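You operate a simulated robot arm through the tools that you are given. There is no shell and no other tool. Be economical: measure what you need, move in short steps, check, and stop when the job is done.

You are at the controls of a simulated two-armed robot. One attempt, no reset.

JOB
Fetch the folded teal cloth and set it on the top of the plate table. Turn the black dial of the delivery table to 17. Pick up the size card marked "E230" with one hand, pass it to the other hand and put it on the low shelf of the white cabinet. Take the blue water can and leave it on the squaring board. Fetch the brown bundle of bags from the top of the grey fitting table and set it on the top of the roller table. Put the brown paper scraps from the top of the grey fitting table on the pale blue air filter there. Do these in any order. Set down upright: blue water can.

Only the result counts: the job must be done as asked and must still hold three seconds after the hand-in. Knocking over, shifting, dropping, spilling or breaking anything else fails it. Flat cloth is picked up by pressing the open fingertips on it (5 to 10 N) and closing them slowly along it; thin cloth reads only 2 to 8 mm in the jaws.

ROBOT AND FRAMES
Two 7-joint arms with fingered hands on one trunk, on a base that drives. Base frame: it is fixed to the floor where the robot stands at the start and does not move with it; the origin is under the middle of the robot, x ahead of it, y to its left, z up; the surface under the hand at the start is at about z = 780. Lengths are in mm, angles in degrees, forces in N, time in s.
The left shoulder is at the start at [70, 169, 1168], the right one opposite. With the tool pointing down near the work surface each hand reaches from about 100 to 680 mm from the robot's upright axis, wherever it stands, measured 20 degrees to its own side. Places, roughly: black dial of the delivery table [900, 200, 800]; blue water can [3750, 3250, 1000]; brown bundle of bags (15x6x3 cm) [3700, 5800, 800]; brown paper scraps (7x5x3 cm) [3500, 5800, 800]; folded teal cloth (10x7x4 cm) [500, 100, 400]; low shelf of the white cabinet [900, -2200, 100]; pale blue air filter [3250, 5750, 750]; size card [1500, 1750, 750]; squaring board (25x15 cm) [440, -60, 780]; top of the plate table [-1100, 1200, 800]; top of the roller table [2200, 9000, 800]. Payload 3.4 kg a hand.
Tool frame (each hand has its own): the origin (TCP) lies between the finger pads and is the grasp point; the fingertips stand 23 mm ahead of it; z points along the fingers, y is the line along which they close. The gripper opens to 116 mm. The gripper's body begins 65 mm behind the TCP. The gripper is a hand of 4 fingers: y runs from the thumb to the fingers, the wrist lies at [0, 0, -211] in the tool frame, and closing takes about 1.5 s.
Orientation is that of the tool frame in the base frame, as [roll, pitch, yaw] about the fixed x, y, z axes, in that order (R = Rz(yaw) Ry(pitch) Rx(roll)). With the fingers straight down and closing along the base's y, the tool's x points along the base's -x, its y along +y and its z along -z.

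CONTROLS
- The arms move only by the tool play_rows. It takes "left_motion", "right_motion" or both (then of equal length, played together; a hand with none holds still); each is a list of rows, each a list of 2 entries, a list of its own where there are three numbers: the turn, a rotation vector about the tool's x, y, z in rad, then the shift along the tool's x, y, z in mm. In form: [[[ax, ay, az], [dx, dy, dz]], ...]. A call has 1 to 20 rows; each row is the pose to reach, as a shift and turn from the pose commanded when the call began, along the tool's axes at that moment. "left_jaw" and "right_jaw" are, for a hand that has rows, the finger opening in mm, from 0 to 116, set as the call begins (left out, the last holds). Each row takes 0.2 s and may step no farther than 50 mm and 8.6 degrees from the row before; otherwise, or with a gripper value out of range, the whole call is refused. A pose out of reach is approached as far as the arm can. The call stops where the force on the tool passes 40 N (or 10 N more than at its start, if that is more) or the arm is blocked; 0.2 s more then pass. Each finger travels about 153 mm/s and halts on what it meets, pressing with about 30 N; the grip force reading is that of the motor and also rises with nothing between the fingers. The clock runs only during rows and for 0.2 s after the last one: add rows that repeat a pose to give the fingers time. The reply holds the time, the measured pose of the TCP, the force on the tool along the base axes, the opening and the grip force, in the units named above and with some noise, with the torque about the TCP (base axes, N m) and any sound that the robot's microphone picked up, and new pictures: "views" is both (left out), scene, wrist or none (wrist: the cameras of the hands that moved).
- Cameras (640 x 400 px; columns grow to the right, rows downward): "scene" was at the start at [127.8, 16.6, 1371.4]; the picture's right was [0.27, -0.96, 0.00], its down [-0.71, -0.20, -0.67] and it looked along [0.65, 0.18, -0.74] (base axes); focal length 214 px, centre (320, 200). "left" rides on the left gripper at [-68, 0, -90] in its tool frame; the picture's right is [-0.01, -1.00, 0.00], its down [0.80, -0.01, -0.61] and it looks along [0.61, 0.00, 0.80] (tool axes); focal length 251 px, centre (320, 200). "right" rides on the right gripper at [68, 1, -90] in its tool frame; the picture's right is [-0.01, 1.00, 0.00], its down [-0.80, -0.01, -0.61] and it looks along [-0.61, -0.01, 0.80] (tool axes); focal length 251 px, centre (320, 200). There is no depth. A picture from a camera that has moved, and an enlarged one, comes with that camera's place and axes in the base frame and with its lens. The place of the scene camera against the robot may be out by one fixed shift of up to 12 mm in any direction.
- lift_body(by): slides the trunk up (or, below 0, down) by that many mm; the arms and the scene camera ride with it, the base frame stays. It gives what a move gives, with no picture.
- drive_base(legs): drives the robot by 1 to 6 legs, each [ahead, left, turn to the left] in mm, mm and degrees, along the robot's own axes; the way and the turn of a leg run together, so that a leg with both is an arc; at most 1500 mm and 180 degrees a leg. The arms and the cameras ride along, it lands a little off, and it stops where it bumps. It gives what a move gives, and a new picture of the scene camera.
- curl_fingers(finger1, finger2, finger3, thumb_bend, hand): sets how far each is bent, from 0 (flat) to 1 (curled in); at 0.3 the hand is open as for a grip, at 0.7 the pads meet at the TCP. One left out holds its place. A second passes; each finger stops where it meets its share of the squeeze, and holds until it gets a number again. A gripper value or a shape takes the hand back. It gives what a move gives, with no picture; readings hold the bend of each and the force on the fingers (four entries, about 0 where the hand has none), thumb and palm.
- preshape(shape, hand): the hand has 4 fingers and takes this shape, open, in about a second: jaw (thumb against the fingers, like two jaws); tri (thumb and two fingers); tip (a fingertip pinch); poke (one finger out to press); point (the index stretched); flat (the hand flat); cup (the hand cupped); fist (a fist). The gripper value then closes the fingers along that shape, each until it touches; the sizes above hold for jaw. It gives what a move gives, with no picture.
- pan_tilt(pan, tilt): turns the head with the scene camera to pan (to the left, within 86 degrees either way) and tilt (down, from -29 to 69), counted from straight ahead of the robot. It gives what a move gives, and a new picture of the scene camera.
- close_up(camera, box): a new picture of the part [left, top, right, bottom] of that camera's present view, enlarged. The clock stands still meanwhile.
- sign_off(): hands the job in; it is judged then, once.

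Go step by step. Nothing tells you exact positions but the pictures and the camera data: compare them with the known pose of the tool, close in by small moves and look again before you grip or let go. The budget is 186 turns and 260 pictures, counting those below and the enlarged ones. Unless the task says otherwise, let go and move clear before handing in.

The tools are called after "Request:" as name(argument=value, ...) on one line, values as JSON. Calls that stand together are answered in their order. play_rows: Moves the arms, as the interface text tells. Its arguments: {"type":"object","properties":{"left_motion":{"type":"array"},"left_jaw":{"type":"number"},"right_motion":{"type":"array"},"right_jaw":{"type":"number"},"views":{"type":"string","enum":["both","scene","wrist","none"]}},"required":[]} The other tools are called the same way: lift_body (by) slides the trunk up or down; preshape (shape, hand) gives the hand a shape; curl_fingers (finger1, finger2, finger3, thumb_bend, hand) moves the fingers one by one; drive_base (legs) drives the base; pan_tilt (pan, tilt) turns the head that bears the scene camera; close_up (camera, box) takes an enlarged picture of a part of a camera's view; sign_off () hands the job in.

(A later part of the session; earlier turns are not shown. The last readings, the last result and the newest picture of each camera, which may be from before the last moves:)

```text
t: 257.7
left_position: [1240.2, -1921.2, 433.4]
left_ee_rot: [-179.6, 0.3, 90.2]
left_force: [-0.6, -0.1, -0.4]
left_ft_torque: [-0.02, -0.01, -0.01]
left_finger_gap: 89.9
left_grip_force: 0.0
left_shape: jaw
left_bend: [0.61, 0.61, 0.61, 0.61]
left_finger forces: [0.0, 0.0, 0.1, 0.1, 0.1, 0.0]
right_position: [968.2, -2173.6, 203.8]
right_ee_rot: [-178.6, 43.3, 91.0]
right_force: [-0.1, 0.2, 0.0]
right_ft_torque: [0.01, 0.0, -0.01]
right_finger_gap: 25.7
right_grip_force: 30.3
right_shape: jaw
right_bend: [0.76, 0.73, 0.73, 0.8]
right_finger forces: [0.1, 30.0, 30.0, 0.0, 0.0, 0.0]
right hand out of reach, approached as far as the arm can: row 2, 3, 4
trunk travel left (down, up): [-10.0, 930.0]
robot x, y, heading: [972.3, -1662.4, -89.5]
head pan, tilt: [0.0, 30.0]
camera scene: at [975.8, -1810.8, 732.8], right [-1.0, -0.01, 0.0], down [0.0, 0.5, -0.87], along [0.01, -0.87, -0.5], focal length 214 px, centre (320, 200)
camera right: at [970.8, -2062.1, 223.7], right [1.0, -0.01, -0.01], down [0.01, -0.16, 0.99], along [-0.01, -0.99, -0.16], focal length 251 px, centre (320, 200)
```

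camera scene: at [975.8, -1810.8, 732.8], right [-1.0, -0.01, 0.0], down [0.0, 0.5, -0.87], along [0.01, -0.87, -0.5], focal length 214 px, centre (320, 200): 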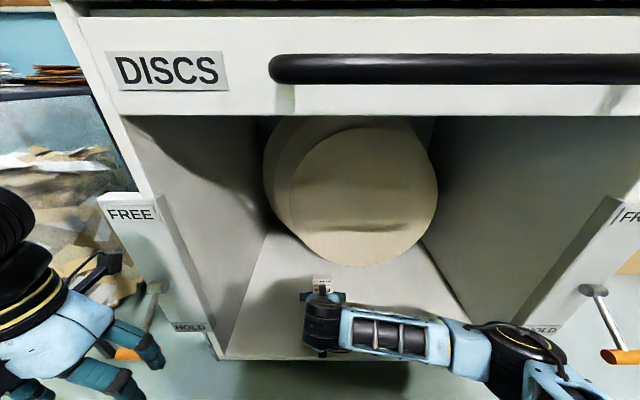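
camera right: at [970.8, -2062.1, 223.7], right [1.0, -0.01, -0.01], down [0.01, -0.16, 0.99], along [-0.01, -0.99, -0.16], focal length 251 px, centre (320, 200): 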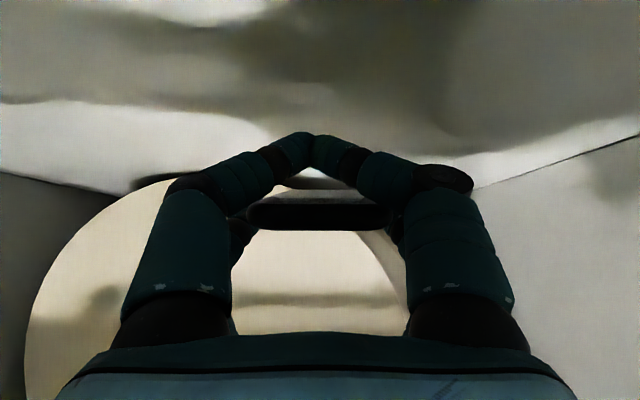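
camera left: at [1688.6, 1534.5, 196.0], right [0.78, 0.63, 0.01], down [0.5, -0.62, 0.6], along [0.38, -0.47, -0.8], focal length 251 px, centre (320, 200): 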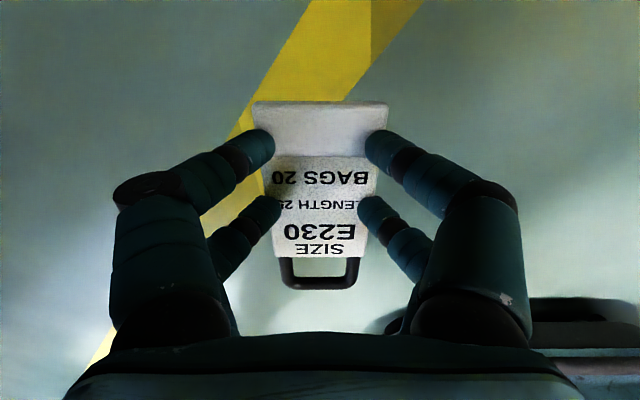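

It can't go lower in this posture, so I'll shift the base left and back a bit so that the right arm reaches outward, then lower.

Request:
drive_base(legs=[[-50, 90, 0]])

Request:
play_rows(right_motion=[[[0, 0, 0], [-5, -25, 25]], [[0, 0, 0], [-5, -50, 50]], [[0, 0, 0], [0, -75, 75]], [[0, 0, 0], [15, -90, 92]], [[0, 0, 0], [25, -90, 102]]], views="both")

```text
t: 258.8
left_position: [1329.7, -1868.8, 433.7]
left_ee_rot: [-179.5, 0.3, 90.2]
left_force: [-0.3, 0.1, -0.3]
left_ft_torque: [-0.01, -0.04, -0.01]
left_finger_gap: 89.7
left_grip_force: 0.1
left_shape: jaw
left_bend: [0.61, 0.61, 0.61, 0.61]
left_finger forces: [0.0, 0.0, 0.0, 0.1, 0.0, 0.0]
right_position: [1059.4, -2121.8, 204.6]
right_ee_rot: [-178.5, 43.4, 91.1]
right_force: [-0.2, -0.1, -0.8]
right_ft_torque: [0.01, 0.0, 0.02]
right_finger_gap: 26.0
right_grip_force: 29.5
right_shape: jaw
right_bend: [0.76, 0.73, 0.73, 0.8]
right_finger forces: [0.1, 30.0, 30.1, 0.1, 0.0, 0.0]
trunk travel left (down, up): [-10.0, 930.0]
robot x, y, heading: [1061.6, -1608.8, -89.2]
head pan, tilt: [0.0, 30.0]
camera scene: at [1065.2, -1759.5, 732.8], right [-1.0, -0.01, 0.0], down [-0.01, 0.5, -0.87], along [0.01, -0.87, -0.5], focal length 214 px, centre (320, 200)
```

scene: 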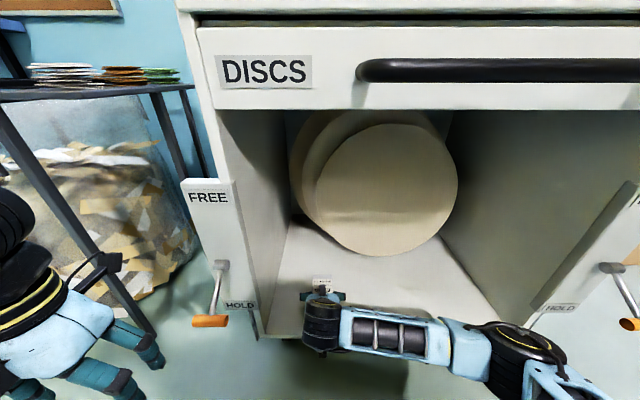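

```text
t: 259.6
left_position: [1327.6, -1867.5, 434.3]
left_ee_rot: [-179.6, 0.5, 90.3]
left_force: [0.1, -0.2, 0.7]
left_ft_torque: [-0.01, 0.01, 0.02]
left_finger_gap: 89.8
left_grip_force: 0.1
left_shape: jaw
left_bend: [0.61, 0.61, 0.61, 0.61]
left_finger forces: [0.1, 0.0, 0.0, 0.0, 0.0, 0.1]
right_position: [996.1, -2175.5, 167.5]
right_ee_rot: [-179.5, 44.6, 90.8]
right_force: [-0.1, 3.9, 24.1]
right_ft_torque: [0.21, 0.14, 0.02]
right_finger_gap: 26.7
right_grip_force: 29.4
right_shape: jaw
right_bend: [0.77, 0.73, 0.73, 0.82]
right_finger forces: [0.1, 29.9, 30.1, 0.0, 0.1, 0.0]
trunk travel left (down, up): [-10.0, 930.0]
robot x, y, heading: [1062.8, -1612.9, -89.4]
head pan, tilt: [0.0, 30.0]
stopped in row 4 (right hand): the force on the tool passed its limit at 52 N (the readings are from after the stop); the commanded pose is now the measured one
camera scene: at [1065.5, -1757.0, 733.8], right [-1.0, -0.01, 0.0], down [-0.01, 0.5, -0.87], along [0.01, -0.87, -0.5], focal length 214 px, centre (320, 200)
camera right: at [995.3, -2063.6, 184.1], right [1.0, 0.0, 0.0], down [0.0, -0.14, 0.99], along [0.0, -0.99, -0.14], focal length 251 px, centre (320, 200)
```

scene: 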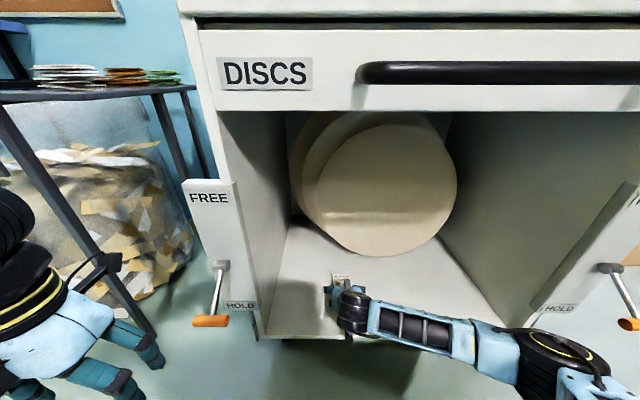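
right: 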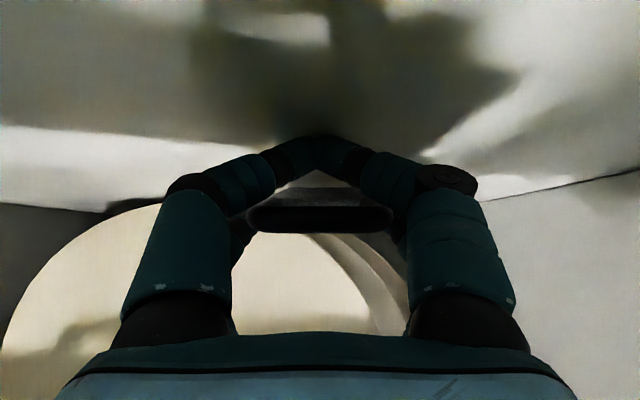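

The fingers touch the shelf (TCP z≈167) with the card about 35 mm above it and fully inside. I'll tip its nose down a bit and release.

Request:
play_rows(right_motion=[[[0, 0.1, 0], [0, 0, -3]], [[0, 0.2, 0], [0, 0, -3]], [[0, 0.25, 0], [0, 0, -3]]], views="none")

Request:
play_rows(right_motion=[[[0, 0, 0], [0, 0, 0]], [[0, 0, 0], [0, 0, 0]], [[0, 0, 0], [0, 0, 0]], [[0, 0, 0], [0, 0, 0]], [[0, 0, 0], [0, 0, 0]]], right_jaw=110, views="wrist")

```text
t: 260.4
left_position: [1329.8, -1866.2, 434.6]
left_ee_rot: [-179.6, 0.5, 90.4]
left_force: [-0.7, -0.4, 0.2]
left_ft_torque: [0.0, -0.02, -0.01]
left_finger_gap: 89.9
left_grip_force: 0.2
left_shape: jaw
left_bend: [0.61, 0.61, 0.61, 0.61]
left_finger forces: [0.0, 0.1, 0.0, 0.0, 0.1, 0.0]
right_position: [995.2, -2172.2, 167.7]
right_ee_rot: [-179.5, 30.0, 90.9]
right_force: [1.3, -7.8, 23.5]
right_ft_torque: [-1.76, 0.09, 0.13]
right_finger_gap: 26.2
right_grip_force: 30.4
right_shape: jaw
right_bend: [0.76, 0.73, 0.73, 0.8]
right_finger forces: [19.7, 34.4, 34.7, 0.0, 12.3, 0.0]
trunk travel left (down, up): [-10.0, 930.0]
robot x, y, heading: [1062.1, -1611.6, -89.4]
head pan, tilt: [0.0, 30.0]
```

```text
t: 260.9
left_position: [1329.6, -1868.4, 434.1]
left_ee_rot: [-179.6, 0.5, 90.2]
left_force: [1.2, -0.1, 0.1]
left_ft_torque: [0.02, -0.02, 0.01]
left_finger_gap: 90.0
left_grip_force: 0.0
left_shape: jaw
left_bend: [0.61, 0.61, 0.61, 0.61]
left_finger forces: [0.1, 0.0, 0.1, 0.0, 0.0, 0.0]
right_position: [997.3, -2172.6, 168.9]
right_ee_rot: [-179.8, 30.2, 90.6]
right_force: [-4.7, -3.1, 13.5]
right_ft_torque: [0.07, -0.8, -0.16]
right_finger_gap: 109.6
right_grip_force: 0.0
right_shape: jaw
right_bend: [0.44, 0.4, 0.4, 0.4]
right_finger forces: [13.8, 0.0, 0.0, 0.0, 0.1, 0.0]
trunk travel left (down, up): [-10.0, 930.0]
robot x, y, heading: [1060.7, -1613.5, -89.2]
head pan, tilt: [0.0, 30.0]
stopped in row 2 (right hand): the force on the tool passed its limit at 50 N (the readings are from after the stop); the commanded pose is now the measured one
camera right: at [996.4, -2068.9, 212.6], right [1.0, 0.0, 0.0], down [0.0, -0.38, 0.92], along [0.0, -0.92, -0.38], focal length 251 px, centre (320, 200)
```

right: 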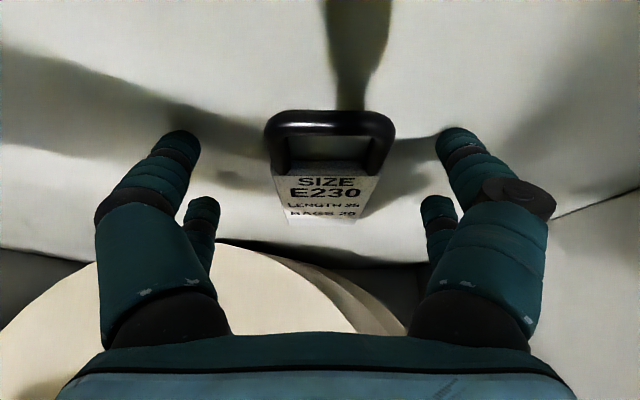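

The card is down between the open fingers. Retracting the hand up and back.

Request:
play_rows(right_motion=[[[0, 0, 0], [0, 0, -10]], [[0, 0, 0], [0, 0, -40]], [[0, 0, 0], [0, 0, -80]], [[0, 0, 0], [20, 0, -115]], [[0, 0, 0], [50, 0, -135]]], views="both")

```text
t: 262.1
left_position: [1330.1, -1868.1, 433.2]
left_ee_rot: [-179.6, 0.3, 90.4]
left_force: [-0.1, -0.8, 0.3]
left_ft_torque: [0.02, -0.01, 0.01]
left_finger_gap: 89.9
left_grip_force: 0.1
left_shape: jaw
left_bend: [0.61, 0.61, 0.61, 0.61]
left_finger forces: [0.0, 0.0, 0.1, 0.0, 0.0, 0.0]
right_position: [995.6, -2063.8, 257.7]
right_ee_rot: [-179.8, 29.9, 90.8]
right_force: [0.4, -0.6, 0.2]
right_ft_torque: [-0.01, 0.0, 0.0]
right_finger_gap: 109.8
right_grip_force: 0.0
right_shape: jaw
right_bend: [0.4, 0.4, 0.4, 0.4]
right_finger forces: [0.0, 0.0, 0.0, 0.0, 0.1, 0.0]
trunk travel left (down, up): [-10.0, 930.0]
robot x, y, heading: [1061.4, -1616.0, -89.5]
head pan, tilt: [0.0, 30.0]
camera scene: at [1065.5, -1759.3, 732.8], right [-1.0, -0.01, 0.0], down [-0.01, 0.5, -0.87], along [0.01, -0.87, -0.5], focal length 214 px, centre (320, 200)
camera right: at [996.3, -1959.3, 302.7], right [1.0, 0.0, 0.0], down [0.0, -0.39, 0.92], along [0.0, -0.92, -0.39], focal length 251 px, centre (320, 200)
```

scene: 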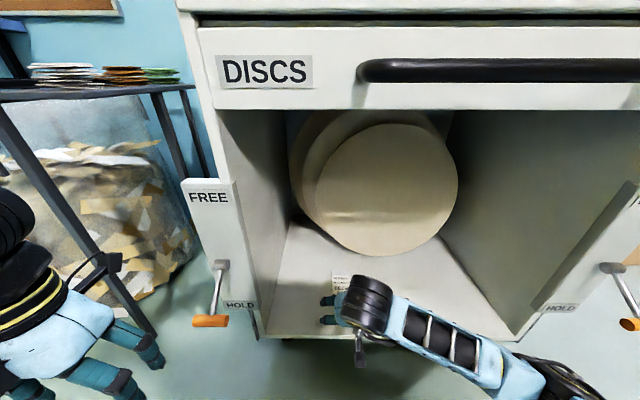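
right: 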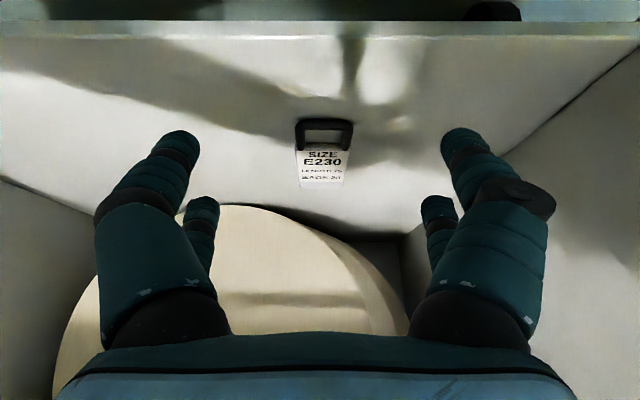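

The E230 card lies flat on the low shelf. Next the water can: back off, raise, and drive up the aisle towards [3750,3250].

Request:
drive_base(legs=[[-600, 0, 0]])

Request:
lift_body(by=400)

Request:
drive_base(legs=[[0, 0, 179.5], [0, -940, 0], [1500, 0, 0], [1500, 0, 0], [900, 0, 0], [0, 0, -90]])

Request:
pan_tilt(pan=0, tilt=15)

```text
t: 265.5
left_position: [1323.1, -1269.9, 432.8]
left_ee_rot: [-179.6, 0.3, 90.5]
left_force: [0.2, 0.2, 0.2]
left_ft_torque: [0.01, 0.02, 0.02]
left_finger_gap: 89.9
left_grip_force: 0.1
left_shape: jaw
left_bend: [0.61, 0.61, 0.61, 0.61]
left_finger forces: [0.0, 0.0, 0.0, 0.1, 0.0, 0.0]
right_position: [989.4, -1467.0, 258.3]
right_ee_rot: [-179.9, 29.8, 90.9]
right_force: [0.2, -0.3, 0.5]
right_ft_torque: [0.01, 0.0, 0.01]
right_finger_gap: 109.8
right_grip_force: 0.1
right_shape: jaw
right_bend: [0.4, 0.4, 0.4, 0.4]
right_finger forces: [0.0, 0.0, 0.0, 0.1, 0.0, 0.0]
trunk travel left (down, up): [-10.0, 930.0]
robot x, y, heading: [1057.3, -1014.8, -89.3]
head pan, tilt: [0.0, 30.0]
camera scene: at [1058.7, -1161.3, 732.8], right [-1.0, -0.01, 0.0], down [-0.01, 0.5, -0.87], along [0.01, -0.87, -0.5], focal length 214 px, centre (320, 200)
```

scene: 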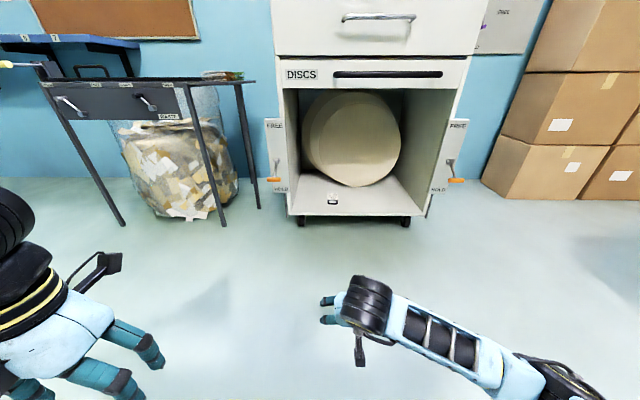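

```text
t: 269.3
left_position: [1322.4, -1269.6, 834.4]
left_ee_rot: [-179.6, 0.3, 90.3]
left_force: [-0.3, 0.2, -0.5]
left_ft_torque: [0.0, 0.02, -0.05]
left_finger_gap: 89.9
left_grip_force: 0.0
left_shape: jaw
left_bend: [0.61, 0.61, 0.61, 0.61]
left_finger forces: [0.0, 0.1, 0.1, 0.0, 0.1, 0.1]
right_position: [991.8, -1465.0, 659.1]
right_ee_rot: [-179.7, 29.7, 90.9]
right_force: [0.1, -1.5, 0.0]
right_ft_torque: [0.01, 0.01, -0.02]
right_finger_gap: 109.9
right_grip_force: 0.1
right_shape: jaw
right_bend: [0.4, 0.4, 0.4, 0.4]
right_finger forces: [0.1, 0.0, 0.0, 0.0, 0.1, 0.0]
trunk travel left (down, up): [-410.0, 530.0]
robot x, y, heading: [1055.3, -1017.8, -89.4]
head pan, tilt: [0.0, 30.0]
```

```text
t: 290.4
left_position: [1754.1, 896.4, 839.1]
left_ee_rot: [179.7, 0.5, -88.5]
left_force: [-0.3, 0.5, 1.0]
left_ft_torque: [0.03, 0.0, 0.02]
left_finger_gap: 90.2
left_grip_force: 0.1
left_shape: jaw
left_bend: [0.61, 0.61, 0.61, 0.61]
left_finger forces: [0.1, 0.0, 0.1, 0.0, 0.1, 0.0]
right_position: [2085.5, 1099.6, 663.7]
right_ee_rot: [179.5, 30.6, -88.8]
right_force: [-0.1, -0.9, 0.9]
right_ft_torque: [-0.01, 0.02, -0.02]
right_finger_gap: 109.8
right_grip_force: 0.1
right_shape: jaw
right_bend: [0.4, 0.4, 0.4, 0.4]
right_finger forces: [0.0, 0.1, 0.0, 0.1, 0.1, 0.0]
trunk travel left (down, up): [-410.0, 530.0]
robot x, y, heading: [2021.2, 651.8, 91.4]
head pan, tilt: [0.0, 30.0]
stopped in leg 4: the robot was blocked; the commanded pose is now the measured one
camera scene: at [2027.4, 777.9, 1135.2], right [1.0, 0.02, -0.01], down [0.0, -0.49, -0.87], along [-0.03, 0.87, -0.49], focal length 214 px, centre (320, 200)
```

scene: 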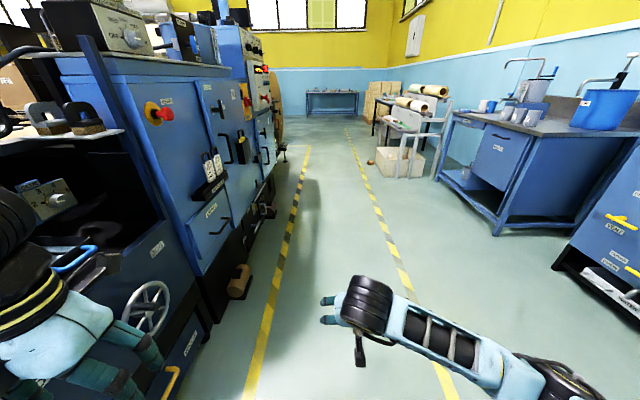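

```text
t: 291.2
left_position: [1755.2, 896.4, 837.9]
left_ee_rot: [179.6, 0.8, -88.6]
left_force: [-0.2, -0.3, -0.1]
left_ft_torque: [-0.01, 0.01, -0.02]
left_finger_gap: 89.9
left_grip_force: 0.1
left_shape: jaw
left_bend: [0.61, 0.61, 0.61, 0.61]
left_finger forces: [0.0, 0.1, 0.1, 0.1, 0.0, 0.1]
right_position: [2085.2, 1100.5, 663.9]
right_ee_rot: [179.5, 30.8, -88.9]
right_force: [0.5, -0.3, 0.4]
right_ft_torque: [0.0, -0.01, -0.02]
right_finger_gap: 109.8
right_grip_force: 0.1
right_shape: jaw
right_bend: [0.4, 0.4, 0.4, 0.4]
right_finger forces: [0.1, 0.0, 0.0, 0.0, 0.0, 0.1]
trunk travel left (down, up): [-410.0, 530.0]
robot x, y, heading: [2015.7, 655.3, 91.5]
head pan, tilt: [0.0, 15.0]
camera scene: at [2027.9, 778.9, 1158.7], right [1.0, 0.02, -0.01], down [-0.01, -0.24, -0.97], along [-0.02, 0.97, -0.24], focal length 214 px, centre (320, 200)
```

scene: 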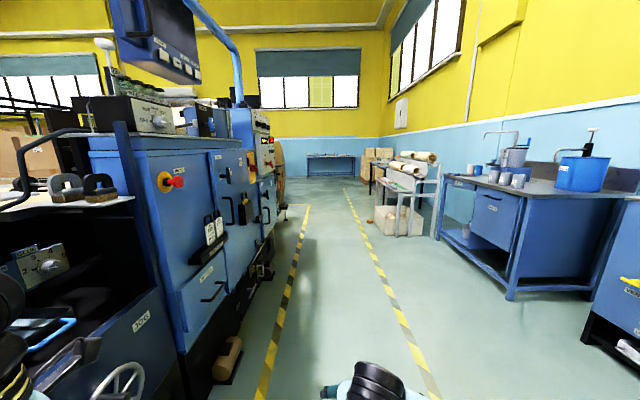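

Something on the left (likely the arm near the control cabinet) blocked us. I'll back up, shift right and go on.

Request:
drive_base(legs=[[-100, 0, -1.5], [0, -170, 0], [1400, 0, 0], [900, 0, 0], [0, 0, -90]])

```text
t: 308.2
left_position: [2457.0, 3142.9, 831.8]
left_ee_rot: [-179.8, -0.1, 179.9]
left_force: [-0.3, 0.3, 1.2]
left_ft_torque: [0.01, 0.01, 0.0]
left_finger_gap: 90.2
left_grip_force: 0.0
left_shape: jaw
left_bend: [0.61, 0.61, 0.61, 0.61]
left_finger forces: [0.0, 0.0, 0.0, 0.0, 0.1, 0.0]
right_position: [2647.8, 2805.0, 658.0]
right_ee_rot: [-179.6, 29.7, 179.9]
right_force: [0.2, -0.8, -0.4]
right_ft_torque: [-0.02, -0.04, -0.03]
right_finger_gap: 109.9
right_grip_force: 0.0
right_shape: jaw
right_bend: [0.4, 0.4, 0.4, 0.4]
right_finger forces: [0.0, 0.0, 0.0, 0.0, 0.0, 0.1]
trunk travel left (down, up): [-410.0, 530.0]
robot x, y, heading: [2197.5, 2880.9, -0.4]
head pan, tilt: [0.0, 15.0]
camera scene: at [2343.9, 2873.7, 1157.0], right [0.0, -1.0, 0.0], down [-0.26, 0.0, -0.97], along [0.97, 0.0, -0.26], focal length 214 px, centre (320, 200)
```

scene: 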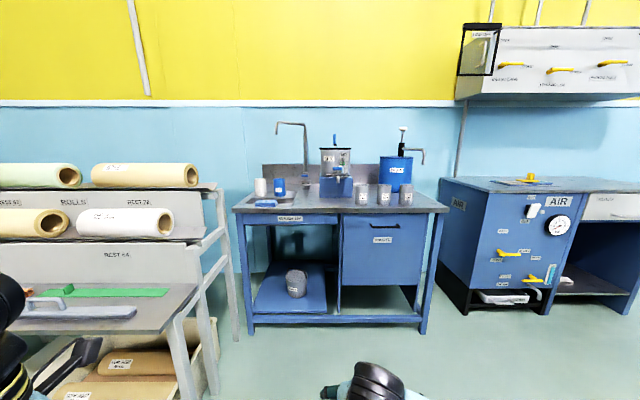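

Request:
close_up(camera="scene", box=[240, 110, 460, 230])

```text
2.91 times, centred on (350, 170) of scene
camera zoom: at [2343.9, 2873.7, 1157.0], right [0.0, -1.0, 0.0], down [-0.26, 0.0, -0.97], along [0.97, 0.0, -0.26], focal length 624 px, centre (233, 287)
```

zoom: 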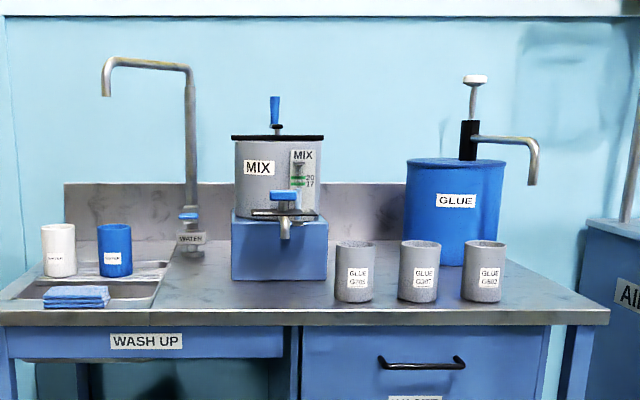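

The blue "WATER" can stands on the sink rack at about (3790, 3154), beside a white one. I'll raise the trunk, drive closer and extend the left hand towards it.

Request:
lift_body(by=220)

Request:
drive_base(legs=[[900, 0, 0.4]])

Request:
play_rows(left_motion=[[[0, 0, 0], [-40, 0, 0]], [[0, 0, 0], [-80, 0, 0]], [[0, 0, 0], [-120, 0, 0]], [[0, 0, 0], [-160, 0, 0]], [[0, 0, 0], [-200, 0, 0]]], left_jaw=116, views="both")

```text
t: 310.6
left_position: [2456.3, 3144.8, 1052.9]
left_ee_rot: [-179.7, -0.1, 179.9]
left_force: [0.3, 0.0, 0.3]
left_ft_torque: [0.05, -0.03, 0.01]
left_finger_gap: 90.1
left_grip_force: 0.2
left_shape: jaw
left_bend: [0.61, 0.61, 0.61, 0.61]
left_finger forces: [0.0, 0.1, 0.0, 0.0, 0.0, 0.0]
right_position: [2649.2, 2806.4, 877.3]
right_ee_rot: [-179.8, 29.8, 179.9]
right_force: [-0.2, -0.2, -0.8]
right_ft_torque: [0.0, 0.0, 0.02]
right_finger_gap: 109.8
right_grip_force: 0.0
right_shape: jaw
right_bend: [0.4, 0.4, 0.4, 0.4]
right_finger forces: [0.0, 0.1, 0.0, 0.0, 0.1, 0.0]
trunk travel left (down, up): [-630.0, 310.0]
robot x, y, heading: [2196.5, 2882.9, -0.2]
head pan, tilt: [0.0, 15.0]
```

```text
t: 314.8
left_position: [3299.8, 3139.6, 1052.9]
left_ee_rot: [-179.7, 0.0, 179.9]
left_force: [-0.6, -0.7, -0.2]
left_ft_torque: [-0.03, 0.03, 0.0]
left_finger_gap: 89.8
left_grip_force: 0.1
left_shape: jaw
left_bend: [0.61, 0.61, 0.61, 0.61]
left_finger forces: [0.0, 0.0, 0.1, 0.0, 0.0, 0.0]
right_position: [3486.6, 2803.8, 875.8]
right_ee_rot: [-179.6, 29.1, -179.8]
right_force: [-7.6, -2.0, -1.3]
right_ft_torque: [0.11, -0.52, -0.2]
right_finger_gap: 109.9
right_grip_force: 0.0
right_shape: jaw
right_bend: [0.4, 0.4, 0.4, 0.4]
right_finger forces: [0.1, 0.0, 5.9, 0.1, 0.0, 1.2]
trunk travel left (down, up): [-630.0, 310.0]
robot x, y, heading: [3041.6, 2875.4, -0.3]
head pan, tilt: [0.0, 15.0]
stopped in leg 1: the force on the tool passed its limit at 100 N (the readings are from after the stop); the commanded pose is now the measured one
camera scene: at [3186.3, 2870.3, 1377.2], right [0.0, -1.0, 0.0], down [-0.26, 0.0, -0.97], along [0.97, 0.0, -0.26], focal length 214 px, centre (320, 200)
```

scene: 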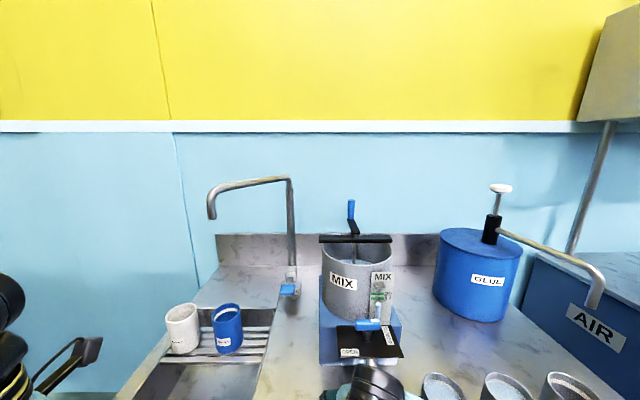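

```text
t: 316.0
left_position: [3502.3, 3138.2, 1053.2]
left_ee_rot: [-179.7, 0.0, 179.8]
left_force: [0.0, 0.7, 0.0]
left_ft_torque: [-0.05, 0.0, 0.03]
left_finger_gap: 116.2
left_grip_force: 0.0
left_shape: jaw
left_bend: [0.3, 0.3, 0.3, 0.3]
left_finger forces: [0.0, 0.1, 0.0, 0.0, 0.0, 0.0]
right_position: [3485.3, 2802.9, 874.7]
right_ee_rot: [-179.6, 29.1, -179.6]
right_force: [-8.0, -0.5, -3.6]
right_ft_torque: [0.09, -0.63, -0.21]
right_finger_gap: 109.7
right_grip_force: 0.1
right_shape: jaw
right_bend: [0.4, 0.4, 0.4, 0.4]
right_finger forces: [0.0, 0.1, 7.4, 0.0, 0.0, 1.3]
trunk travel left (down, up): [-630.0, 310.0]
robot x, y, heading: [3046.0, 2872.8, -0.1]
head pan, tilt: [0.0, 15.0]
camera scene: at [3186.2, 2870.2, 1377.2], right [0.0, -1.0, 0.0], down [-0.26, 0.0, -0.97], along [0.97, 0.0, -0.26], focal length 214 px, centre (320, 200)
camera left: at [3571.1, 3140.5, 1142.3], right [0.0, -1.0, 0.0], down [-0.79, 0.0, 0.61], along [-0.61, -0.01, -0.79], focal length 251 px, centre (320, 200)
```

scene: 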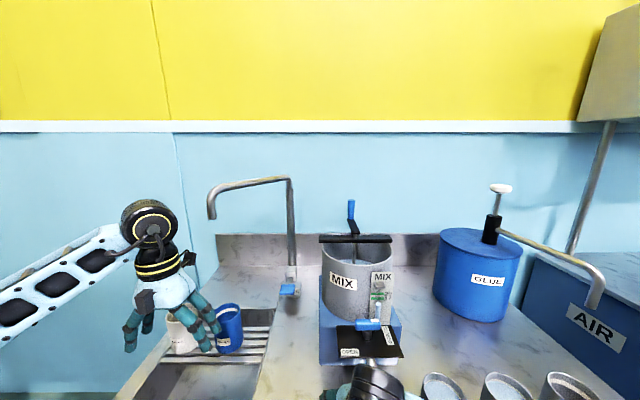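
left: 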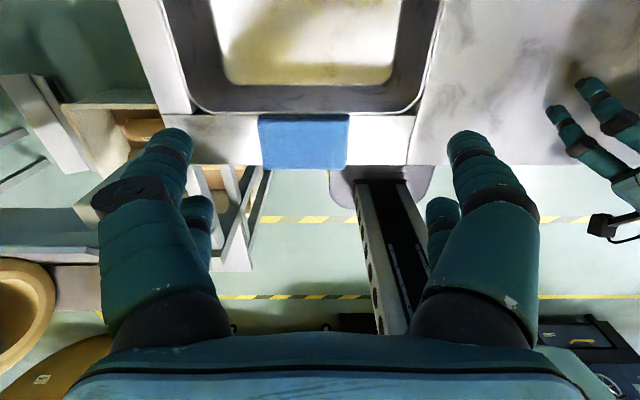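

The right hand touched something at the mixing tank. I'll back off at once, then inspect that area.

Request:
drive_base(legs=[[-150, 0, 0]])

Request:
close_up(camera="scene", box=[160, 200, 480, 400])

Request:
close_up(camera="right", box=[0, 0, 640, 400])

```text
t: 317.4
left_position: [3350.1, 3139.8, 1052.3]
left_ee_rot: [-179.7, -0.1, 179.6]
left_force: [-0.3, 0.2, 0.7]
left_ft_torque: [0.01, 0.02, 0.0]
left_finger_gap: 116.0
left_grip_force: 0.0
left_shape: jaw
left_bend: [0.3, 0.3, 0.3, 0.3]
left_finger forces: [0.0, 0.1, 0.0, 0.0, 0.0, 0.0]
right_position: [3333.3, 2803.3, 874.4]
right_ee_rot: [-179.6, 29.0, -179.9]
right_force: [0.2, -0.4, -0.5]
right_ft_torque: [-0.04, 0.01, 0.02]
right_finger_gap: 109.6
right_grip_force: 0.0
right_shape: jaw
right_bend: [0.4, 0.4, 0.4, 0.4]
right_finger forces: [0.0, 0.0, 0.0, 0.1, 0.0, 0.1]
trunk travel left (down, up): [-630.0, 310.0]
robot x, y, heading: [2889.9, 2876.9, -0.2]
head pan, tilt: [0.0, 15.0]
camera scene: at [3035.8, 2871.2, 1376.9], right [-0.01, -1.0, 0.0], down [-0.26, 0.0, -0.97], along [0.97, -0.01, -0.26], focal length 214 px, centre (320, 200)
```

scene: 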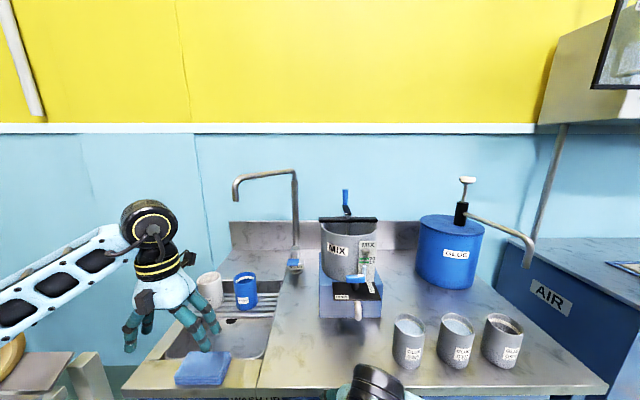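

```text
2.00 times, centred on (320, 300) of scene
camera zoom: at [3035.8, 2871.2, 1376.9], right [-0.01, -1.0, 0.0], down [-0.26, 0.0, -0.97], along [0.97, -0.01, -0.26], focal length 429 px, centre (320, 0)
```

zoom: 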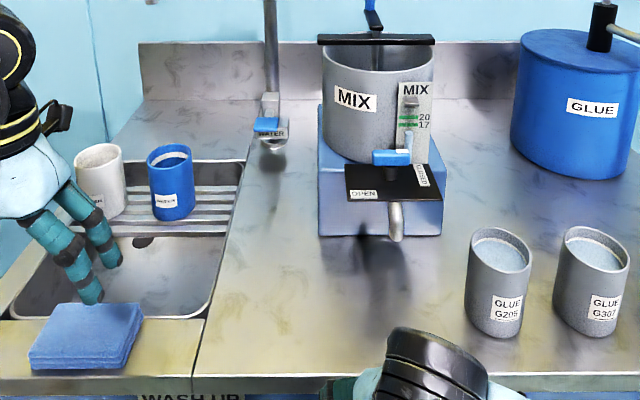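

```text
1.00 times, centred on (320, 200) of right (not enlarged: the box is as wide or as high as the picture)
camera zoom: at [3231.2, 2805.2, 921.3], right [0.01, 1.0, 0.0], down [0.4, 0.0, 0.92], along [0.92, -0.01, -0.4], focal length 251 px, centre (320, 200)
```

zoom: 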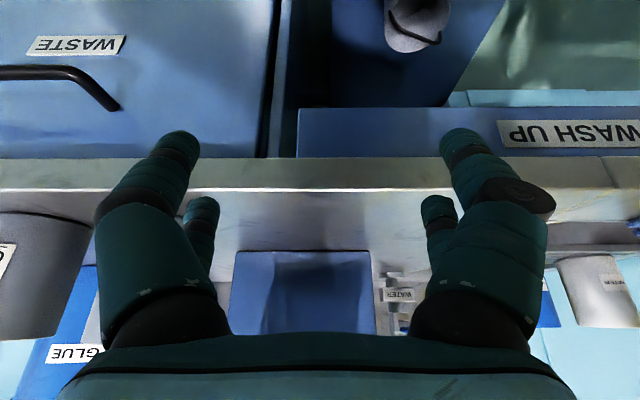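

Nothing moved: the hand had only met the bench's front edge. The can stands at about (3674, 3118), base z≈838. I'll tuck the right hand up and back, then drive in again.

Request:
play_rows(right_motion=[[[0, 0, 0], [12, 0, -41]], [[0, 0, 0], [24, 0, -82]], [[0, 0, 0], [36, 0, -123]], [[0, 0, 0], [48, 0, -164]], [[0, 0, 0], [58, 0, -204]]], views="none")

Request:
drive_base(legs=[[200, 0, 0]])

Request:
play_rows(left_motion=[[[0, 0, 0], [-40, -8, 0]], [[0, 0, 0], [-80, -15, 0]], [[0, 0, 0], [-105, -22, 0]]], views="wrist")

```text
t: 318.6
left_position: [3350.2, 3140.4, 1053.5]
left_ee_rot: [-179.7, -0.2, 179.7]
left_force: [0.3, -0.4, 0.6]
left_ft_torque: [0.0, 0.01, 0.02]
left_finger_gap: 115.9
left_grip_force: 0.1
left_shape: jaw
left_bend: [0.3, 0.3, 0.3, 0.3]
left_finger forces: [0.0, 0.1, 0.0, 0.1, 0.0, 0.0]
right_position: [3273.7, 2760.1, 1008.5]
right_ee_rot: [-179.9, 28.9, -179.5]
right_force: [-0.7, -1.0, 0.8]
right_ft_torque: [-0.02, -0.01, 0.0]
right_finger_gap: 109.7
right_grip_force: 0.0
right_shape: jaw
right_bend: [0.4, 0.4, 0.4, 0.4]
right_finger forces: [0.0, 0.1, 0.0, 0.1, 0.0, 0.0]
right hand out of reach, approached as far as the arm can: row 3, 4, 5
trunk travel left (down, up): [-630.0, 310.0]
robot x, y, heading: [2890.6, 2877.5, -0.2]
head pan, tilt: [0.0, 15.0]
```

```text
t: 320.2
left_position: [3552.1, 3138.7, 1052.3]
left_ee_rot: [-179.7, -0.1, 179.5]
left_force: [0.3, 0.5, 0.6]
left_ft_torque: [-0.03, 0.05, -0.01]
left_finger_gap: 115.8
left_grip_force: 0.0
left_shape: jaw
left_bend: [0.3, 0.3, 0.3, 0.3]
left_finger forces: [0.1, 0.1, 0.1, 0.0, 0.0, 0.0]
right_position: [3476.4, 2757.5, 1008.3]
right_ee_rot: [-179.7, 29.0, -179.5]
right_force: [0.4, -0.8, 0.7]
right_ft_torque: [-0.01, 0.01, 0.0]
right_finger_gap: 109.9
right_grip_force: 0.0
right_shape: jaw
right_bend: [0.4, 0.4, 0.4, 0.4]
right_finger forces: [0.0, 0.0, 0.0, 0.1, 0.0, 0.1]
trunk travel left (down, up): [-630.0, 310.0]
robot x, y, heading: [3091.1, 2877.7, -0.5]
head pan, tilt: [0.0, 15.0]
camera scene: at [3237.6, 2869.6, 1377.0], right [-0.01, -1.0, 0.0], down [-0.26, 0.0, -0.97], along [0.97, -0.01, -0.26], focal length 214 px, centre (320, 200)
```

scene: 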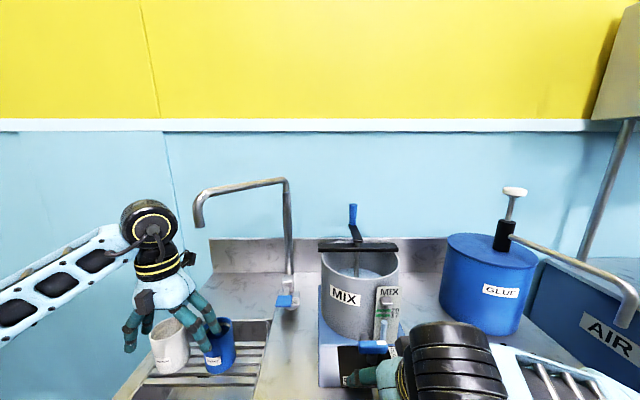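

```text
t: 321.2
left_position: [3626.2, 3124.0, 1062.9]
left_ee_rot: [-179.8, 0.8, 179.8]
left_force: [-0.3, -0.2, 0.0]
left_ft_torque: [0.0, -0.04, 0.0]
left_finger_gap: 115.8
left_grip_force: 0.2
left_shape: jaw
left_bend: [0.3, 0.3, 0.3, 0.3]
left_finger forces: [0.0, 0.1, 0.0, 0.0, 0.0, 0.0]
right_position: [3451.1, 2763.3, 1017.4]
right_ee_rot: [-179.7, 30.4, -178.8]
right_force: [0.1, 0.2, -0.9]
right_ft_torque: [0.02, -0.01, 0.03]
right_finger_gap: 110.1
right_grip_force: 0.0
right_shape: jaw
right_bend: [0.4, 0.4, 0.4, 0.4]
right_finger forces: [0.1, 0.0, 0.0, 0.0, 0.0, 0.0]
trunk travel left (down, up): [-630.0, 310.0]
robot x, y, heading: [3092.6, 2873.3, 0.3]
head pan, tilt: [0.0, 15.0]
stopped in row 3 (left hand): the arm was blocked; the commanded pose is now the measured one
camera left: at [3694.1, 3123.9, 1153.4], right [0.01, -1.0, 0.0], down [-0.8, -0.01, 0.6], along [-0.6, -0.01, -0.8], focal length 251 px, centre (320, 200)
```

left: 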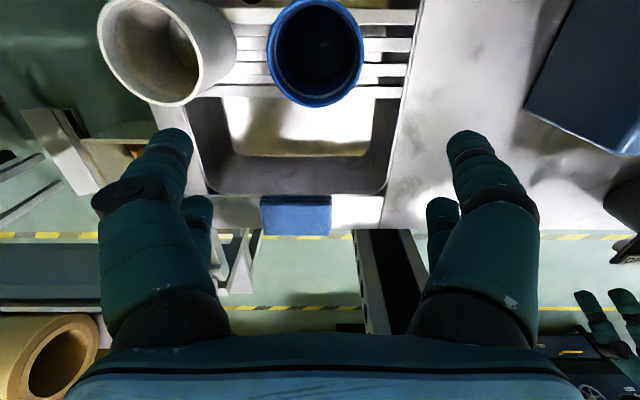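

The faucet spout hangs right above the can at (3674,3130,1204) and blocked the wrist. I'll pull back and go in lower with the hand pitched forward, straddling the can from the front.

Request:
play_rows(left_motion=[[[0, 0, 0], [40, 0, 0]], [[0, 0, 0], [85, 0, 0]], [[0, -0.13, 0], [85, -4, 40]], [[0, -0.26, 0], [85, -6, 80]], [[0, -0.39, 0], [85, -6, 120]], [[0, -0.52, 0], [85, -6, 158]]], views="both")

```text
t: 322.6
left_position: [3566.6, 3114.6, 893.2]
left_ee_rot: [-179.8, 29.4, 179.8]
left_force: [-0.2, 0.8, -1.1]
left_ft_torque: [-0.01, 0.0, -0.04]
left_finger_gap: 116.0
left_grip_force: 0.1
left_shape: jaw
left_bend: [0.3, 0.3, 0.3, 0.3]
left_finger forces: [0.1, 0.1, 0.0, 0.0, 0.0, 0.0]
right_position: [3475.0, 2760.9, 1008.4]
right_ee_rot: [-179.8, 29.0, -179.2]
right_force: [0.9, 0.4, 0.1]
right_ft_torque: [0.02, 0.04, 0.03]
right_finger_gap: 109.8
right_grip_force: 0.0
right_shape: jaw
right_bend: [0.4, 0.4, 0.4, 0.4]
right_finger forces: [0.1, 0.0, 0.0, 0.0, 0.1, 0.0]
trunk travel left (down, up): [-630.0, 310.0]
robot x, y, heading: [3092.3, 2876.7, -0.0]
head pan, tilt: [0.0, 15.0]
camera scene: at [3235.4, 2871.1, 1377.0], right [0.0, -1.0, 0.0], down [-0.26, 0.0, -0.97], along [0.97, 0.0, -0.26], focal length 214 px, centre (320, 200)
camera left: at [3584.6, 3114.6, 1004.3], right [0.0, -1.0, 0.01], down [-0.99, 0.0, 0.14], along [-0.14, -0.01, -0.99], focal length 251 px, centre (320, 200)
```

scene: 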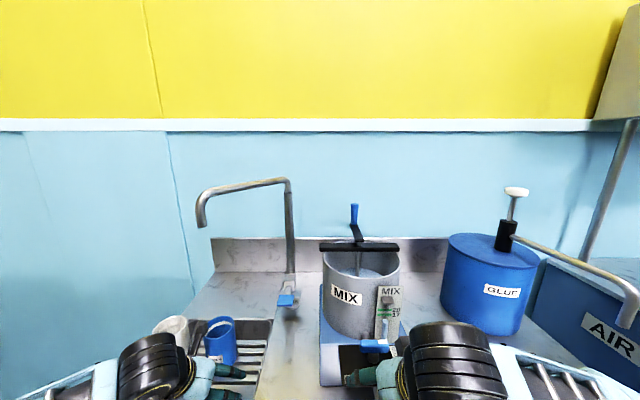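
left: 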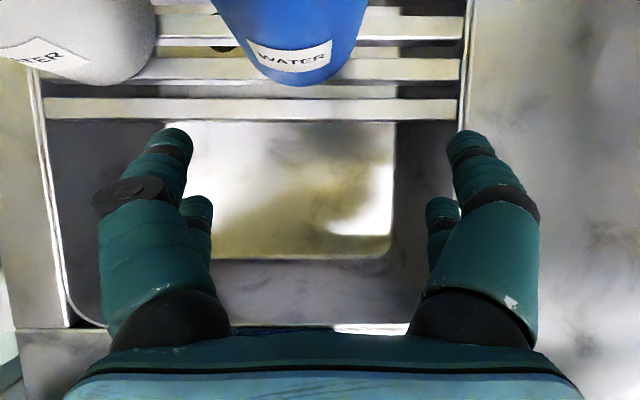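

The can is clearly seen; it is 16 mm left of the hand's centre. I'll align, narrow the opening slightly and slide in around it.

Request:
play_rows(left_motion=[[[0, 0, 0], [0, 16, 0]], [[0, 0, 0], [-30, 16, 17]], [[0, 0, 0], [-57, 16, 32]]], left_jaw=102, views="wrist")

```text
t: 323.4
left_position: [3633.1, 3129.4, 894.0]
left_ee_rot: [-179.9, 29.2, 179.8]
left_force: [-0.7, -0.6, 0.0]
left_ft_torque: [0.01, 0.0, 0.02]
left_finger_gap: 102.2
left_grip_force: 0.0
left_shape: jaw
left_bend: [0.5, 0.5, 0.5, 0.5]
left_finger forces: [0.0, 0.0, 0.0, 0.0, 0.0, 0.0]
right_position: [3475.0, 2759.0, 1007.0]
right_ee_rot: [-179.8, 29.0, -179.2]
right_force: [0.6, 0.8, -0.2]
right_ft_torque: [-0.01, -0.01, -0.01]
right_finger_gap: 109.9
right_grip_force: 0.0
right_shape: jaw
right_bend: [0.4, 0.4, 0.4, 0.4]
right_finger forces: [0.1, 0.0, 0.0, 0.0, 0.0, 0.1]
trunk travel left (down, up): [-630.0, 310.0]
robot x, y, heading: [3086.2, 2875.4, -0.4]
head pan, tilt: [0.0, 15.0]
camera left: at [3650.6, 3129.8, 1004.8], right [0.0, -1.0, 0.01], down [-0.99, 0.0, 0.14], along [-0.14, -0.01, -0.99], focal length 251 px, centre (320, 200)
```

left: 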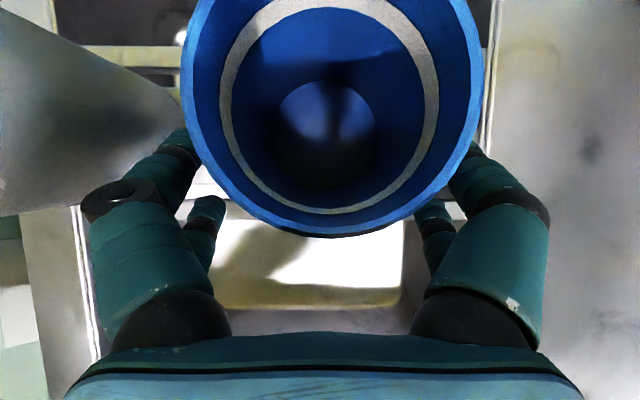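

Request:
play_rows(left_motion=[[[0, 0, 0], [-16, -3, 9]], [[0, 0, 0], [-32, -3, 18]]], views="none")

Request:
play_rows(left_motion=[[[0, 0, 0], [0, 0, 0]], [[0, 0, 0], [0, 0, 0]], [[0, 0, 0], [0, 0, 0]], [[0, 0, 0], [0, 0, 0]], [[0, 0, 0], [0, 0, 0]]], left_jaw=40, views="wrist")

```text
t: 324.0
left_position: [3669.0, 3125.5, 892.7]
left_ee_rot: [-179.9, 29.3, 179.8]
left_force: [0.1, -0.2, 0.1]
left_ft_torque: [-0.03, 0.03, 0.0]
left_finger_gap: 102.4
left_grip_force: 0.0
left_shape: jaw
left_bend: [0.5, 0.5, 0.5, 0.5]
left_finger forces: [0.3, 0.0, 0.0, 0.0, 0.3, 0.0]
right_position: [3474.8, 2759.7, 1007.4]
right_ee_rot: [-179.8, 28.9, -179.2]
right_force: [-0.6, 0.2, 0.3]
right_ft_torque: [0.02, 0.02, 0.04]
right_finger_gap: 109.7
right_grip_force: 0.0
right_shape: jaw
right_bend: [0.4, 0.4, 0.4, 0.4]
right_finger forces: [0.0, 0.0, 0.0, 0.0, 0.1, 0.0]
trunk travel left (down, up): [-630.0, 310.0]
robot x, y, heading: [3092.3, 2879.8, -0.1]
head pan, tilt: [0.0, 15.0]
```

```text
t: 325.2
left_position: [3669.0, 3124.0, 894.2]
left_ee_rot: [-179.9, 29.3, 179.9]
left_force: [0.5, 0.9, 2.5]
left_ft_torque: [0.06, 0.12, 0.01]
left_finger_gap: 54.7
left_grip_force: 29.9
left_shape: jaw
left_bend: [0.73, 0.72, 0.72, 0.77]
left_finger forces: [32.7, 29.3, 28.6, 0.0, 32.0, 0.0]
right_position: [3473.7, 2760.1, 1008.8]
right_ee_rot: [-179.8, 29.2, -179.2]
right_force: [-0.5, -0.3, 0.1]
right_ft_torque: [0.01, -0.01, -0.06]
right_finger_gap: 109.8
right_grip_force: 0.1
right_shape: jaw
right_bend: [0.4, 0.4, 0.4, 0.4]
right_finger forces: [0.0, 0.1, 0.0, 0.0, 0.1, 0.0]
trunk travel left (down, up): [-630.0, 310.0]
robot x, y, heading: [3091.1, 2876.9, -0.1]
head pan, tilt: [0.0, 15.0]
camera left: at [3686.4, 3126.2, 1004.8], right [0.0, -1.0, 0.01], down [-0.99, 0.0, 0.14], along [-0.14, -0.01, -0.99], focal length 251 px, centre (320, 200)
```

left: 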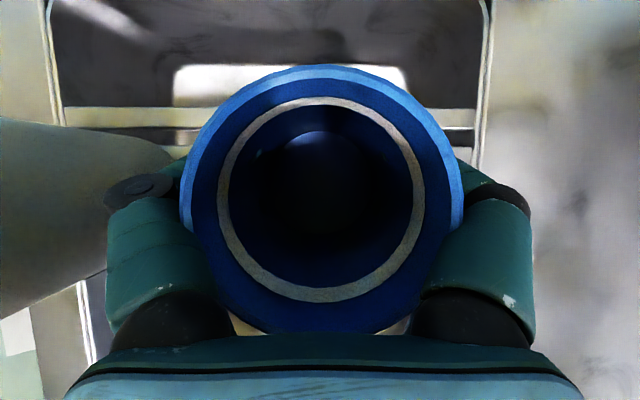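

The can is gripped by all fingers. Lifting with the trunk, then backing away.

Request:
lift_body(by=50)

Request:
drive_base(legs=[[-350, 0, 0]])

```text
t: 326.1
left_position: [3670.2, 3125.8, 941.5]
left_ee_rot: [-179.9, 29.3, 179.9]
left_force: [-0.5, -0.4, -0.2]
left_ft_torque: [0.0, -0.01, -0.03]
left_finger_gap: 54.6
left_grip_force: 29.8
left_shape: jaw
left_bend: [0.73, 0.72, 0.72, 0.77]
left_finger forces: [32.4, 29.1, 28.7, 0.0, 32.1, 0.1]
right_position: [3475.5, 2759.8, 1057.2]
right_ee_rot: [-179.7, 29.0, -179.2]
right_force: [-0.2, -0.3, 0.2]
right_ft_torque: [-0.02, 0.01, 0.02]
right_finger_gap: 109.7
right_grip_force: 0.1
right_shape: jaw
right_bend: [0.4, 0.4, 0.4, 0.4]
right_finger forces: [0.1, 0.1, 0.0, 0.0, 0.1, 0.1]
trunk travel left (down, up): [-680.0, 260.0]
robot x, y, heading: [3086.5, 2876.5, 0.1]
head pan, tilt: [0.0, 15.0]
```

```text
t: 328.4
left_position: [3310.7, 3127.7, 942.7]
left_ee_rot: [-179.8, 29.4, -179.9]
left_force: [-0.5, 1.0, -0.3]
left_ft_torque: [-0.05, -0.01, 0.0]
left_finger_gap: 54.5
left_grip_force: 30.3
left_shape: jaw
left_bend: [0.73, 0.72, 0.72, 0.77]
left_finger forces: [32.5, 29.1, 28.6, 0.0, 32.1, 0.0]
right_position: [3116.8, 2762.3, 1057.3]
right_ee_rot: [-179.8, 29.0, -179.0]
right_force: [0.3, 0.7, 1.0]
right_ft_torque: [0.02, -0.01, 0.03]
right_finger_gap: 109.8
right_grip_force: 0.2
right_shape: jaw
right_bend: [0.4, 0.4, 0.4, 0.4]
right_finger forces: [0.0, 0.0, 0.1, 0.1, 0.0, 0.0]
trunk travel left (down, up): [-680.0, 260.0]
robot x, y, heading: [2733.9, 2874.8, 0.0]
head pan, tilt: [0.0, 15.0]
camera scene: at [2877.1, 2871.0, 1426.9], right [0.0, -1.0, 0.0], down [-0.26, 0.0, -0.97], along [0.97, 0.0, -0.26], focal length 214 px, centre (320, 200)
```

scene: 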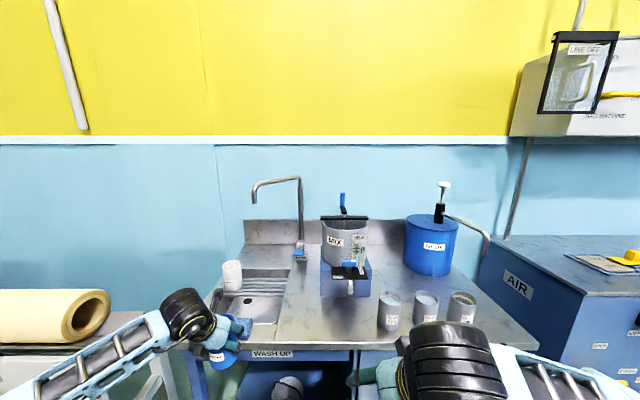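

The can is clear of the bench and upright. I'll tuck the right hand aside, then drive back down the aisle to the right side of the delivery table.

Request:
play_rows(right_motion=[[[0, 0.1, 0], [15, -34, -8]], [[0, 0.2, 0], [29, -68, -16]], [[0, 0.3, 0], [44, -101, -24]], [[0, 0.4, 0], [58, -134, -32]], [[0, 0.5, 0], [73, -167, -40]]], views="none")

Request:
drive_base(legs=[[-550, 0, 0], [0, -1450, 0], [0, -1450, 0], [0, -1000, 0]])

```text
t: 329.6
left_position: [3309.6, 3127.5, 945.8]
left_ee_rot: [-179.9, 29.2, -179.9]
left_force: [-0.1, 0.3, -0.5]
left_ft_torque: [0.01, -0.01, 0.0]
left_finger_gap: 54.5
left_grip_force: 30.1
left_shape: jaw
left_bend: [0.73, 0.72, 0.72, 0.77]
left_finger forces: [32.5, 29.2, 28.8, 0.1, 32.3, 0.0]
right_position: [3035.5, 2592.2, 1058.5]
right_ee_rot: [-179.9, 0.4, -179.0]
right_force: [0.2, -0.4, 0.9]
right_ft_torque: [-0.01, -0.02, 0.04]
right_finger_gap: 109.8
right_grip_force: 0.1
right_shape: jaw
right_bend: [0.4, 0.4, 0.4, 0.4]
right_finger forces: [0.0, 0.0, 0.1, 0.0, 0.0, 0.0]
trunk travel left (down, up): [-680.0, 260.0]
robot x, y, heading: [2730.3, 2874.9, -0.0]
head pan, tilt: [0.0, 15.0]
```

```text
t: 344.8
left_position: [2755.5, 458.0, 945.3]
left_ee_rot: [179.0, 29.4, 179.5]
left_force: [2.9, 10.4, 1.8]
left_ft_torque: [-0.16, 0.09, -0.13]
left_finger_gap: 53.2
left_grip_force: 29.8
left_shape: jaw
left_bend: [0.73, 0.72, 0.71, 0.77]
left_finger forces: [36.9, 30.9, 45.9, 0.0, 31.8, 0.0]
right_position: [2472.6, -82.0, 1057.7]
right_ee_rot: [-179.9, 0.4, 180.0]
right_force: [0.4, 0.1, -0.5]
right_ft_torque: [0.01, 0.0, -0.03]
right_finger_gap: 110.1
right_grip_force: 0.1
right_shape: jaw
right_bend: [0.4, 0.4, 0.4, 0.4]
right_finger forces: [0.1, 0.0, 0.1, 0.0, 0.0, 0.0]
trunk travel left (down, up): [-680.0, 260.0]
robot x, y, heading: [2169.6, 207.8, -0.6]
head pan, tilt: [0.0, 15.0]
stopped in leg 3: the force on the tool passed its limit at 66 N (the readings are from after the stop); the commanded pose is now the measured one
camera scene: at [2316.9, 198.1, 1427.0], right [-0.01, -1.0, 0.0], down [-0.26, 0.01, -0.97], along [0.97, -0.01, -0.26], focal length 214 px, centre (320, 200)
```

scene: 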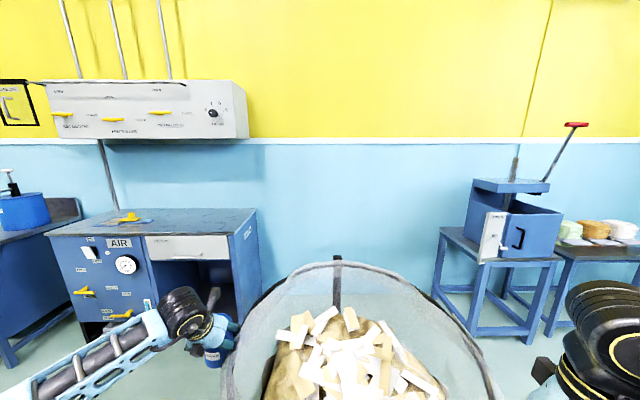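

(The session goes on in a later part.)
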